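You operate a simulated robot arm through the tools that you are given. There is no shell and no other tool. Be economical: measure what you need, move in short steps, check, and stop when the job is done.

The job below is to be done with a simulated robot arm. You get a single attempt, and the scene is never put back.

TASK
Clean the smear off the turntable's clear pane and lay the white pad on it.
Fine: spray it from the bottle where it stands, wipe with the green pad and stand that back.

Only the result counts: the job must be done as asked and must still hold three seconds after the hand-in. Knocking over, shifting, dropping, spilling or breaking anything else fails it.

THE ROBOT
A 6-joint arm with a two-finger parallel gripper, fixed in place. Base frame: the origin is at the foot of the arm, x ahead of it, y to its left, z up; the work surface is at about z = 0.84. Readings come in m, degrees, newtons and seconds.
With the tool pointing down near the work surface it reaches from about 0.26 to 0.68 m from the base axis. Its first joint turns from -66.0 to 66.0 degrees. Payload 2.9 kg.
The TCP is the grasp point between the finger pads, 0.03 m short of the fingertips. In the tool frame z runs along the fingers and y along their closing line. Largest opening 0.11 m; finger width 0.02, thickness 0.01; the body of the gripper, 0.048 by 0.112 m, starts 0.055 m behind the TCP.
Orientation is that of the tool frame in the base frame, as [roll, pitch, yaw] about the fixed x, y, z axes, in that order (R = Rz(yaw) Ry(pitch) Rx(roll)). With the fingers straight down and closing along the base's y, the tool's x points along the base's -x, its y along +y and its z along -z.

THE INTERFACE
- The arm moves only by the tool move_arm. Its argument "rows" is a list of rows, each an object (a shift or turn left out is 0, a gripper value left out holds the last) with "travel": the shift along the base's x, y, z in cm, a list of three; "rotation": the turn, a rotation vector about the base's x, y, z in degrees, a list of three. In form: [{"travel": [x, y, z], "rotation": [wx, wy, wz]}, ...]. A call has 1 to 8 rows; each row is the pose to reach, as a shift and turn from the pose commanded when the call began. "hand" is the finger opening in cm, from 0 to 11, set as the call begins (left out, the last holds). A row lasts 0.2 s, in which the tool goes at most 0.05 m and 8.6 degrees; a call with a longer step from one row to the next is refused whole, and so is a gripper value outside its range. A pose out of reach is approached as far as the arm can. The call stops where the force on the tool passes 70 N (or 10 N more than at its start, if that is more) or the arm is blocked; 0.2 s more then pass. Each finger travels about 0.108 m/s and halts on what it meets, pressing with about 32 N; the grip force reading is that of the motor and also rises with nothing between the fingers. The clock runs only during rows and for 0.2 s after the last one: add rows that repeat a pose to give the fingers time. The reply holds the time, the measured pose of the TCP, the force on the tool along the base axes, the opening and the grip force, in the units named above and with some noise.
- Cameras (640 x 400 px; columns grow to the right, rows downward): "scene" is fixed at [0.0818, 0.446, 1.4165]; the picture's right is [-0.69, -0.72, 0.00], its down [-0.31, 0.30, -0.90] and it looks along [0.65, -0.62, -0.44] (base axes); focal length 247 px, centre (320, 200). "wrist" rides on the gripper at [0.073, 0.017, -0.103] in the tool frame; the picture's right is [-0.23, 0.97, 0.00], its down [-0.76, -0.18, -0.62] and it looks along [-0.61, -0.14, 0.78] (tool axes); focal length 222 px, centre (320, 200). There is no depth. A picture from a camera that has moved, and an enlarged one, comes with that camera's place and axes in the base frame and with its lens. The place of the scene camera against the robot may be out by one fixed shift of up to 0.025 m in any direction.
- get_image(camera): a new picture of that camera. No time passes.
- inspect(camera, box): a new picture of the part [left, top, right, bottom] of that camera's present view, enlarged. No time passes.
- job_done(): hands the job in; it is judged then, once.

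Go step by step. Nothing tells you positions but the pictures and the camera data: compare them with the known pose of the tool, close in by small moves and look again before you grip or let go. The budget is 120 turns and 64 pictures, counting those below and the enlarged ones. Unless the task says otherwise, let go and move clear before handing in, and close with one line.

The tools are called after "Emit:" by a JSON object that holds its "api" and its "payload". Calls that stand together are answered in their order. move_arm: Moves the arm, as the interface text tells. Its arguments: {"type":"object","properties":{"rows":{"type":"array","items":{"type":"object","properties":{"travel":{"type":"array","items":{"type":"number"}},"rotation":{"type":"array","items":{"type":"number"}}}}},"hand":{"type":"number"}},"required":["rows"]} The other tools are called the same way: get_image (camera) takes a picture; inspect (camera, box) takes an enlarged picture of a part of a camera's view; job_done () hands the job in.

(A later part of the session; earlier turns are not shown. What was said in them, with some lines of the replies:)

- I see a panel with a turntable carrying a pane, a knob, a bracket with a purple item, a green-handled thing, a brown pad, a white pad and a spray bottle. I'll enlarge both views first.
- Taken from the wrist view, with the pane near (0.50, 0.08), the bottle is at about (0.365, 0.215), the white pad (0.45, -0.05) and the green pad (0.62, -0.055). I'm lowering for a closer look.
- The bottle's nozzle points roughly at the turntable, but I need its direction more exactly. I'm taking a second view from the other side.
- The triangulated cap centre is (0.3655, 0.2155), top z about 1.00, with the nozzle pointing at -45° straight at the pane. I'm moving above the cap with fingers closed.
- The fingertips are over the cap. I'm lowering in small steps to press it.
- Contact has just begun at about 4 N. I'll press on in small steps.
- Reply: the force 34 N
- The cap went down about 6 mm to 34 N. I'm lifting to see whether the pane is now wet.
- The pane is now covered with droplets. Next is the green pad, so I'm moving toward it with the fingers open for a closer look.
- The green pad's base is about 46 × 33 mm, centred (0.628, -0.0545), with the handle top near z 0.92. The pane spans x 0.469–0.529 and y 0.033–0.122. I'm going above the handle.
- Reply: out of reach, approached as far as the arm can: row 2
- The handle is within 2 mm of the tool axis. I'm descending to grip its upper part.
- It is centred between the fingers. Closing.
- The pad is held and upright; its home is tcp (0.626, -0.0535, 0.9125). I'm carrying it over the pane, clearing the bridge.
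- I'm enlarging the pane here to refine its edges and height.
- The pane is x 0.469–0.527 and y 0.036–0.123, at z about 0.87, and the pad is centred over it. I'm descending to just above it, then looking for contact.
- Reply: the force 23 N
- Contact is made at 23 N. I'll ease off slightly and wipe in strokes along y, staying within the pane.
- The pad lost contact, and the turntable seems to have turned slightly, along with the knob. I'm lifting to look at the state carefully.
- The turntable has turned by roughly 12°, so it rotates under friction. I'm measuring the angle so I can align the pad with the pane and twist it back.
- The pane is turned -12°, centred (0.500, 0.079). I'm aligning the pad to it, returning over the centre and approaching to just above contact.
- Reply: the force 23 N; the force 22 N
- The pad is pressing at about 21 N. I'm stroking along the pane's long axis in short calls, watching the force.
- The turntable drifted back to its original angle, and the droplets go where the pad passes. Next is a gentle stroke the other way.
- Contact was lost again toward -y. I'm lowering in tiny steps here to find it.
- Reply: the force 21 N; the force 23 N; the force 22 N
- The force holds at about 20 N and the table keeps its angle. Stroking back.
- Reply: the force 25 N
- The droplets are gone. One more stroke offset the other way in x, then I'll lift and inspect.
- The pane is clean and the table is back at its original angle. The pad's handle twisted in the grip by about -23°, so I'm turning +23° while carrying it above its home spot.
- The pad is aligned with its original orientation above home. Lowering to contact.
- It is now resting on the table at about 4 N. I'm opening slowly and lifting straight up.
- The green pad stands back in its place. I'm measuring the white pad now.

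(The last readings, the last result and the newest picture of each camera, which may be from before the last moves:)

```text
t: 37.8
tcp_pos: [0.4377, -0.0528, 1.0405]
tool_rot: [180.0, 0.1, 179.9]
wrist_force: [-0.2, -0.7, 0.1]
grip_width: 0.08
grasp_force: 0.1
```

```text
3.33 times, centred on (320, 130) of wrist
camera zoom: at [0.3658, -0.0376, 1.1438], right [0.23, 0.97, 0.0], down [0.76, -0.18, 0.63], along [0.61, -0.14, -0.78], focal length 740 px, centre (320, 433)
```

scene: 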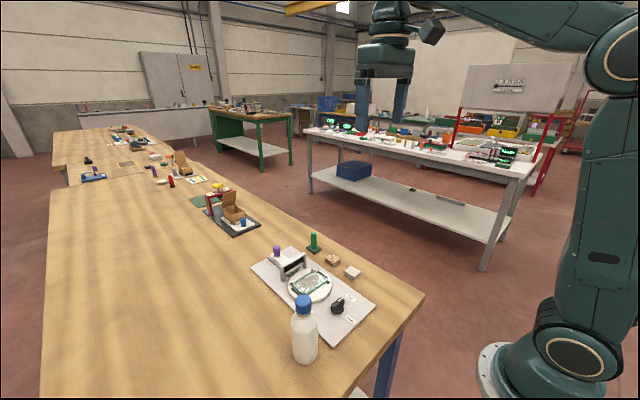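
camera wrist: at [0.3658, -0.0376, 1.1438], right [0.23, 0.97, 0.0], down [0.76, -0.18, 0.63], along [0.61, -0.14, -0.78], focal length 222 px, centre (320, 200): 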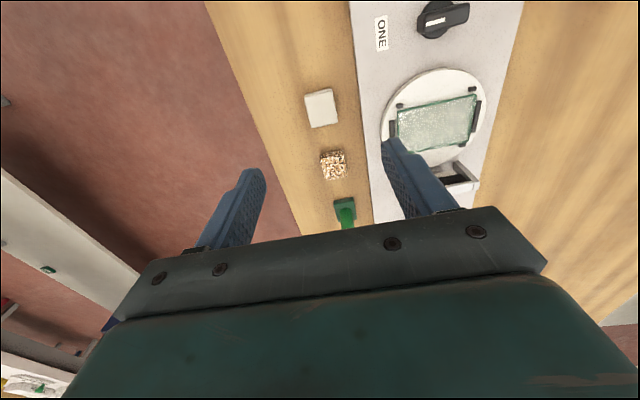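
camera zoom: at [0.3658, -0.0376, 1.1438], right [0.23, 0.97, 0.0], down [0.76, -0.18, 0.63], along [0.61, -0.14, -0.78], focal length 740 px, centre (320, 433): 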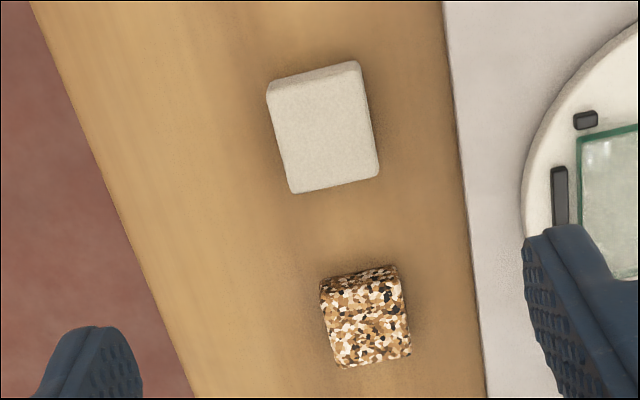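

The white pad's centre is (0.4505, -0.054), about 37 × 34 mm, aligned with the axes. I'm moving over it and lowering part way.

Emit:
{"api": "move_arm", "payload": {"rows": [{"travel": [1.2, 0, -4]}, {"travel": [1.2, 0, -8]}, {"travel": [1.2, 0, -12]}, {"travel": [1.2, 0, -13.5]}, {"travel": [1.2, 0, -13.5]}], "hand": 5.4}}

Emit:
{"api": "inspect", "payload": {"camera": "wrist", "box": [200, 60, 440, 240]}}

Emit:
{"api": "inspect", "payload": {"camera": "scene", "box": [300, 220, 400, 320]}}

```text
t: 39.0
tcp_pos: [0.4497, -0.0549, 0.9073]
tool_rot: [-179.9, 0.2, -180.0]
wrist_force: [-0.3, -0.1, 0.4]
grip_width: 0.0541
grasp_force: 0.2
```

```text
2.22 times, centred on (320, 150) of wrist
camera zoom: at [0.3779, -0.0392, 1.0099], right [0.23, 0.97, 0.0], down [0.76, -0.18, 0.63], along [0.61, -0.14, -0.78], focal length 494 px, centre (320, 311)
```

zoom: 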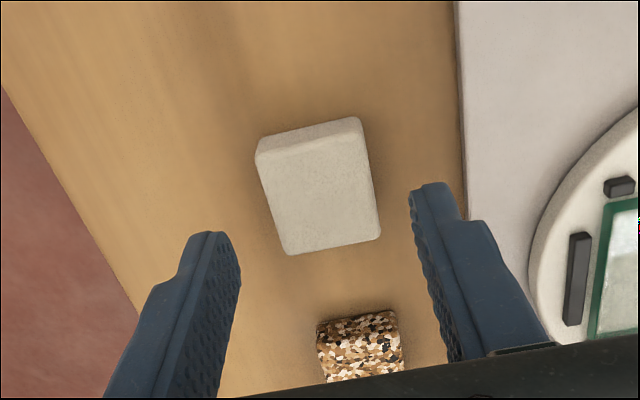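

```text
4.00 times, centred on (350, 270) of scene
camera zoom: at [0.0818, 0.446, 1.4165], right [-0.69, -0.72, 0.0], down [-0.31, 0.3, -0.9], along [0.65, -0.62, -0.44], focal length 988 px, centre (200, -80)
```

zoom: 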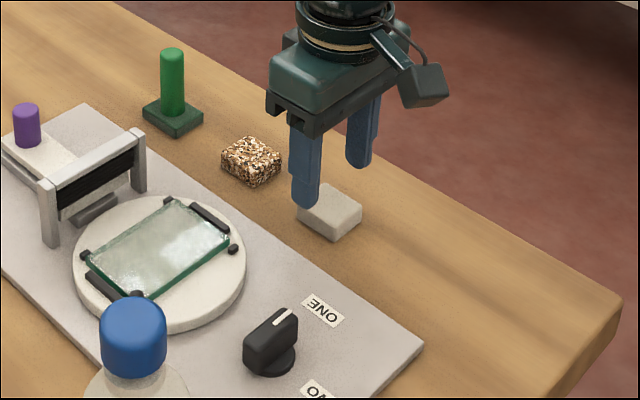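

It is well centred. I'm going down so the fingertips straddle the pad, then gripping.

Emit:
{"api": "move_arm", "payload": {"rows": [{"travel": [-0.1, 0.1, -2]}, {"travel": [-0.1, 0.1, -3]}, {"travel": [-0.1, 0.1, -3.3]}, {"travel": [-0.1, 0.1, -3.3]}]}}

Emit:
{"api": "move_arm", "payload": {"rows": [{"travel": [0, 0, 0]}, {"travel": [0, 0, 0]}, {"travel": [0, 0, 0]}], "hand": 0}}

Emit:
{"api": "move_arm", "payload": {"rows": [{"travel": [0, 0, 2]}, {"travel": [0, 0, 6]}, {"travel": [0, 0, 10]}, {"travel": [0, 0, 10]}]}}

Emit:
{"api": "inspect", "payload": {"camera": "wrist", "box": [200, 60, 440, 240]}}

Emit:
{"api": "inspect", "payload": {"camera": "scene", "box": [280, 180, 400, 300]}}

```text
t: 40.0
tcp_pos: [0.4507, -0.053, 0.8742]
tool_rot: [-179.8, 0.2, -180.0]
wrist_force: [0.2, -0.4, -0.6]
grip_width: 0.0542
grasp_force: 0.1
```

```text
t: 40.8
tcp_pos: [0.4495, -0.0519, 0.8736]
tool_rot: [-179.9, 0.1, 180.0]
wrist_force: [0.0, -1.0, -0.3]
grip_width: 0.0337
grasp_force: 31.7
```

```text
t: 41.8
tcp_pos: [0.449, -0.0533, 0.973]
tool_rot: [-179.8, 0.1, 179.9]
wrist_force: [-0.1, 0.1, -0.6]
grip_width: 0.0336
grasp_force: 32.3
```

```text
2.22 times, centred on (320, 150) of wrist
camera zoom: at [0.3767, -0.0365, 1.0757], right [0.23, 0.97, 0.0], down [0.76, -0.18, 0.63], along [0.61, -0.14, -0.78], focal length 494 px, centre (320, 311)
```

zoom: 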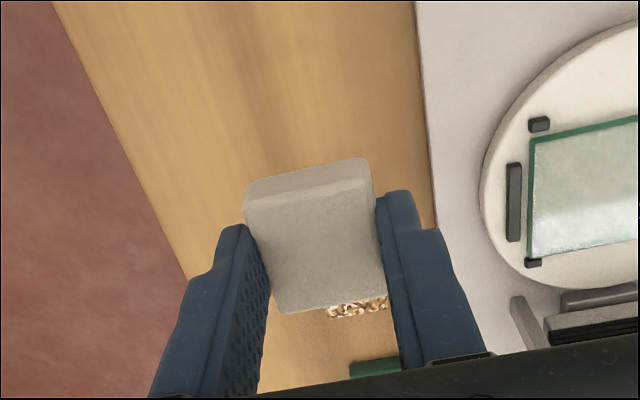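

```text
3.33 times, centred on (340, 240) of scene
camera zoom: at [0.0818, 0.446, 1.4165], right [-0.69, -0.72, 0.0], down [-0.31, 0.3, -0.9], along [0.65, -0.62, -0.44], focal length 823 px, centre (253, 67)
```

zoom: 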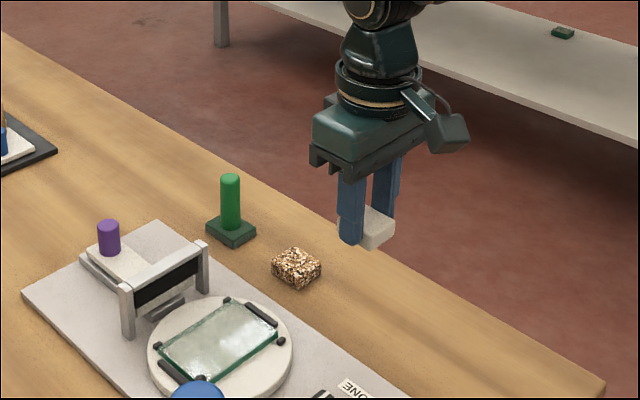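

The white pad is held squarely. I'm carrying it over the pane's centre.

Emit:
{"api": "move_arm", "payload": {"rows": [{"travel": [1, 3.3, 0]}, {"travel": [2.4, 6.6, 0]}, {"travel": [3.6, 9.9, 0]}, {"travel": [4.9, 13.2, 0]}, {"travel": [4.9, 13.2, -4]}, {"travel": [4.9, 13.2, -5]}, {"travel": [4.9, 13.2, -5]}]}}

Emit:
{"api": "inspect", "payload": {"camera": "wrist", "box": [200, 40, 440, 240]}}

Emit:
{"api": "inspect", "payload": {"camera": "scene", "box": [270, 230, 370, 330]}}

```text
t: 43.4
tcp_pos: [0.4966, 0.0778, 0.9239]
tool_rot: [180.0, 0.0, -179.9]
wrist_force: [0.2, 0.4, 0.0]
grip_width: 0.0337
grasp_force: 31.8
```

```text
2.00 times, centred on (320, 140) of wrist
camera zoom: at [0.4245, 0.0942, 1.0267], right [0.23, 0.97, 0.0], down [0.76, -0.18, 0.63], along [0.61, -0.14, -0.78], focal length 444 px, centre (320, 320)
```

zoom: 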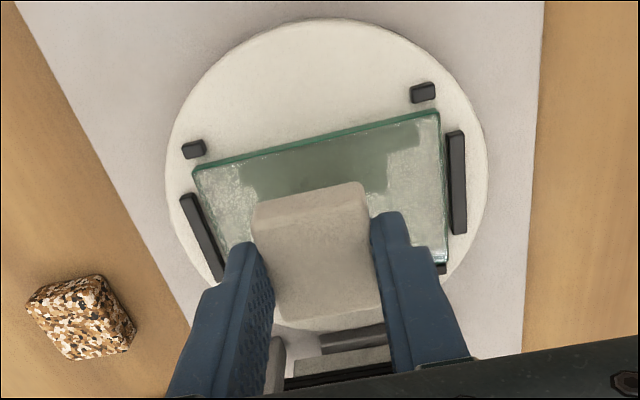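

```text
4.00 times, centred on (320, 280) of scene
camera zoom: at [0.0818, 0.4461, 1.4165], right [-0.69, -0.72, 0.0], down [-0.31, 0.3, -0.9], along [0.65, -0.62, -0.44], focal length 988 px, centre (320, -120)
```

zoom: 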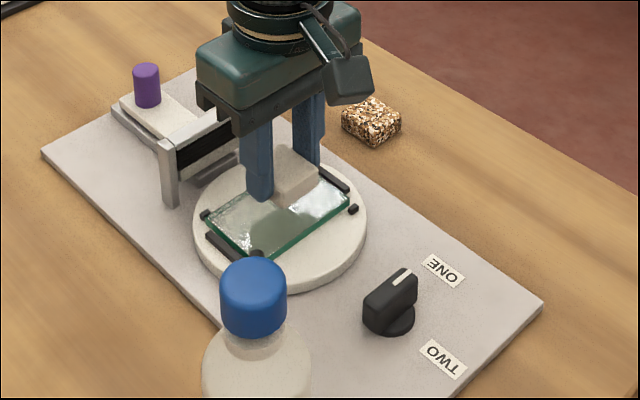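

It is centred over the pane. Lowering until light contact.

Emit:
{"api": "move_arm", "payload": {"rows": [{"travel": [0, 0, -1]}, {"travel": [0, 0, -1.6]}, {"travel": [0, 0, -1.8]}, {"travel": [0, 0, -1.8]}]}}

Emit:
{"api": "move_arm", "payload": {"rows": [{"travel": [0, 0, -0.05]}, {"travel": [0, 0, -0.1]}, {"travel": [0, 0, -0.1]}]}}

```text
t: 44.4
tcp_pos: [0.4975, 0.0785, 0.906]
tool_rot: [-179.9, 0.2, 179.9]
wrist_force: [0.3, 0.5, -0.2]
grip_width: 0.0338
grasp_force: 32.1
```

```text
t: 45.2
tcp_pos: [0.4971, 0.0792, 0.9055]
tool_rot: [-179.9, 0.1, -180.0]
wrist_force: [-0.6, 0.7, 0.1]
grip_width: 0.0336
grasp_force: 32.6
```

Emit:
{"api": "move_arm", "payload": {"rows": [{"travel": [0, 0, -0.05]}, {"travel": [0, 0, -0.1]}, {"travel": [0, 0, -0.1]}]}}

Emit:
{"api": "inspect", "payload": {"camera": "scene", "box": [290, 240, 360, 310]}}

```text
t: 46.0
tcp_pos: [0.4966, 0.0792, 0.9045]
tool_rot: [-179.9, 0.2, -180.0]
wrist_force: [-0.1, 0.4, -0.5]
grip_width: 0.0333
grasp_force: 31.9
```

```text
5.71 times, centred on (325, 275) of scene
camera zoom: at [0.0818, 0.446, 1.4165], right [-0.69, -0.72, 0.0], down [-0.31, 0.3, -0.9], along [0.65, -0.62, -0.44], focal length 1411 px, centre (291, -229)
```

zoom: 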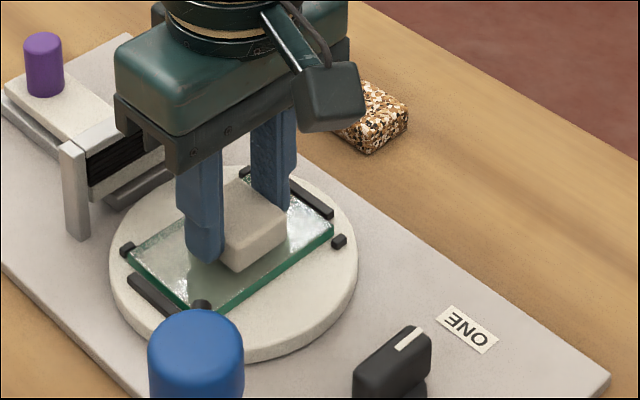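

Emit:
{"api": "move_arm", "payload": {"rows": [{"travel": [0, 0, -0.05]}, {"travel": [0, 0, -0.1]}, {"travel": [0, 0, -0.1]}]}}

```text
t: 46.8
tcp_pos: [0.4964, 0.0799, 0.9028]
tool_rot: [-180.0, 0.2, -179.9]
wrist_force: [-0.8, -0.2, 1.6]
grip_width: 0.0337
grasp_force: 32.5
```

Emit:
{"api": "move_arm", "payload": {"rows": [{"travel": [0, 0, -0.04]}, {"travel": [0, 0, -0.04]}]}}

```text
t: 47.4
tcp_pos: [0.4976, 0.0789, 0.9028]
tool_rot: [-179.9, 0.1, -179.9]
wrist_force: [-0.7, 0.1, 0.3]
grip_width: 0.0338
grasp_force: 32.1
```

Emit:
{"api": "move_arm", "payload": {"rows": [{"travel": [0, 0, -0.05]}, {"travel": [0, 0, -0.08]}, {"travel": [0, 0, -0.08]}]}}

```text
t: 48.2
tcp_pos: [0.4964, 0.0798, 0.9029]
tool_rot: [-179.9, 0.2, -180.0]
wrist_force: [-0.6, -0.5, 5.8]
grip_width: 0.0335
grasp_force: 31.9
```

Contact is firm at about 6 N. I'm releasing with a small opening that stays inside the rails, then lifting straight up.

Emit:
{"api": "move_arm", "payload": {"rows": [{"travel": [0, 0, 0.05]}, {"travel": [0, 0, 0.05]}, {"travel": [0, 0, 0.05]}], "hand": 4.8}}

Emit:
{"api": "move_arm", "payload": {"rows": [{"travel": [0, 0, 2]}, {"travel": [0, 0, 6]}, {"travel": [0, 0, 10]}, {"travel": [-2, -2, 14]}, {"travel": [-4, -6, 17]}, {"travel": [-6, -10, 18]}, {"travel": [-6, -10, 18]}]}}

Emit:
{"api": "get_image", "payload": {"camera": "wrist"}}

Emit:
{"api": "inspect", "payload": {"camera": "scene", "box": [260, 220, 380, 370]}}

```text
t: 49.0
tcp_pos: [0.4972, 0.0799, 0.9021]
tool_rot: [-180.0, 0.1, -180.0]
wrist_force: [0.1, 0.1, 0.1]
grip_width: 0.0481
grasp_force: 0.1
```

```text
refused: row 5 steps farther than a row can; nothing moved
```

```text
15 pictures are left
camera wrist: at [0.4248, 0.0955, 1.0055], right [0.23, 0.97, 0.0], down [0.76, -0.18, 0.63], along [0.61, -0.14, -0.78], focal length 222 px, centre (320, 200)
```

wrist: 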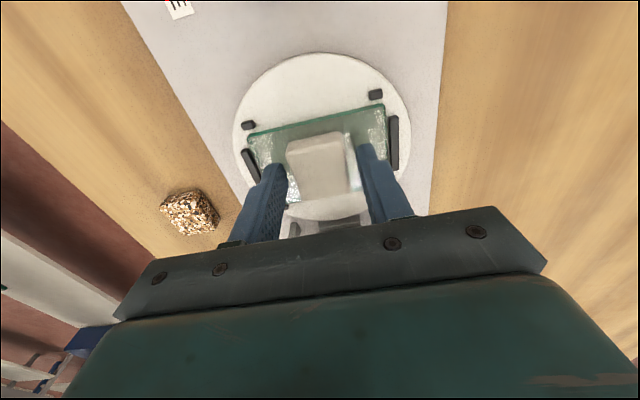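

```text
2.67 times, centred on (320, 295) of scene
camera zoom: at [0.0818, 0.446, 1.4165], right [-0.69, -0.72, 0.0], down [-0.31, 0.3, -0.9], along [0.65, -0.62, -0.44], focal length 658 px, centre (320, -53)
```

zoom: 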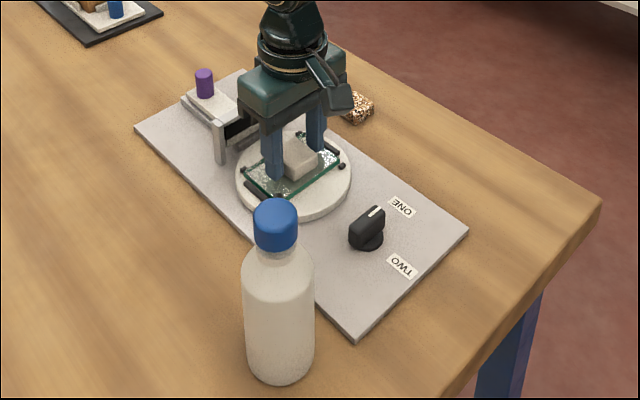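

The pad is released and lies flat; the lift was refused for one overlong step. Repeating it with shorter steps.

Emit:
{"api": "move_arm", "payload": {"rows": [{"travel": [0, 0, 2]}, {"travel": [0, 0, 6]}, {"travel": [0, 0, 10]}, {"travel": [-2, -1, 13]}, {"travel": [-4, -4, 15]}, {"travel": [-6, -8, 16]}, {"travel": [-6, -8, 16]}]}}

Emit:
{"api": "get_image", "payload": {"camera": "wrist"}}

Emit:
{"api": "inspect", "payload": {"camera": "scene", "box": [260, 220, 380, 370]}}

```text
t: 50.6
tcp_pos: [0.4369, -0.0013, 1.0634]
tool_rot: [-179.9, 0.0, -180.0]
wrist_force: [-0.2, 0.3, -1.0]
grip_width: 0.0479
grasp_force: 0.0
```

```text
13 pictures are left
camera wrist: at [0.3649, 0.014, 1.1662], right [0.23, 0.97, 0.0], down [0.76, -0.18, 0.62], along [0.61, -0.14, -0.78], focal length 222 px, centre (320, 200)
```

wrist: 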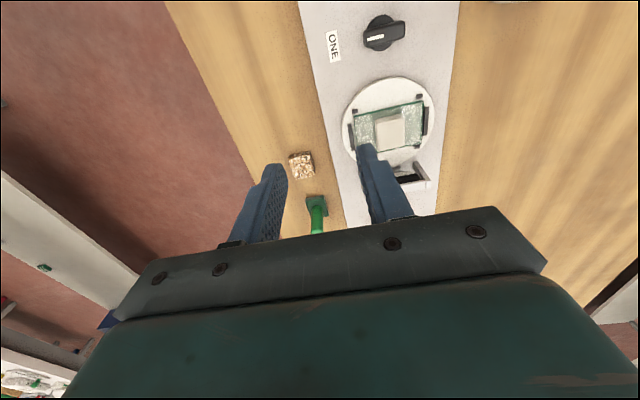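

```text
2.67 times, centred on (320, 295) of scene
camera zoom: at [0.0818, 0.446, 1.4165], right [-0.69, -0.72, 0.0], down [-0.31, 0.3, -0.9], along [0.65, -0.62, -0.44], focal length 658 px, centre (320, -53)
```

zoom: 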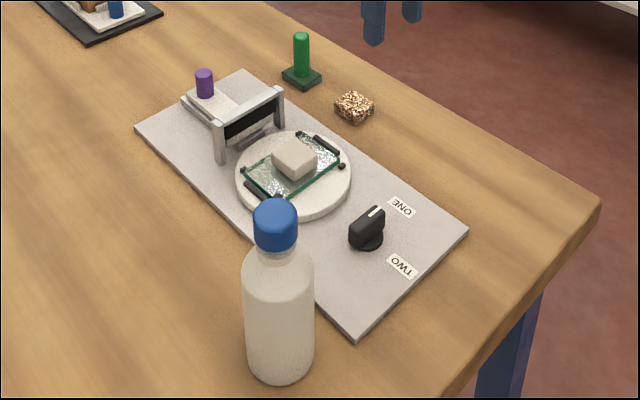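

Everything matches the starting picture, with the white pad now lying on the clean pane, the green pad standing in its place, and the bottle and knob unmoved. Handing in.

Emit:
{"api": "job_done", "payload": {}}

```text
The job is handed in.
```

I sprayed the pane from the bottle where it stood, wiped it clean with the green pad and stood that back, then laid the white pad on the pane; while wiping, the turntable and its knob turned about 12°, but both were back at their starting angle before hand-in.
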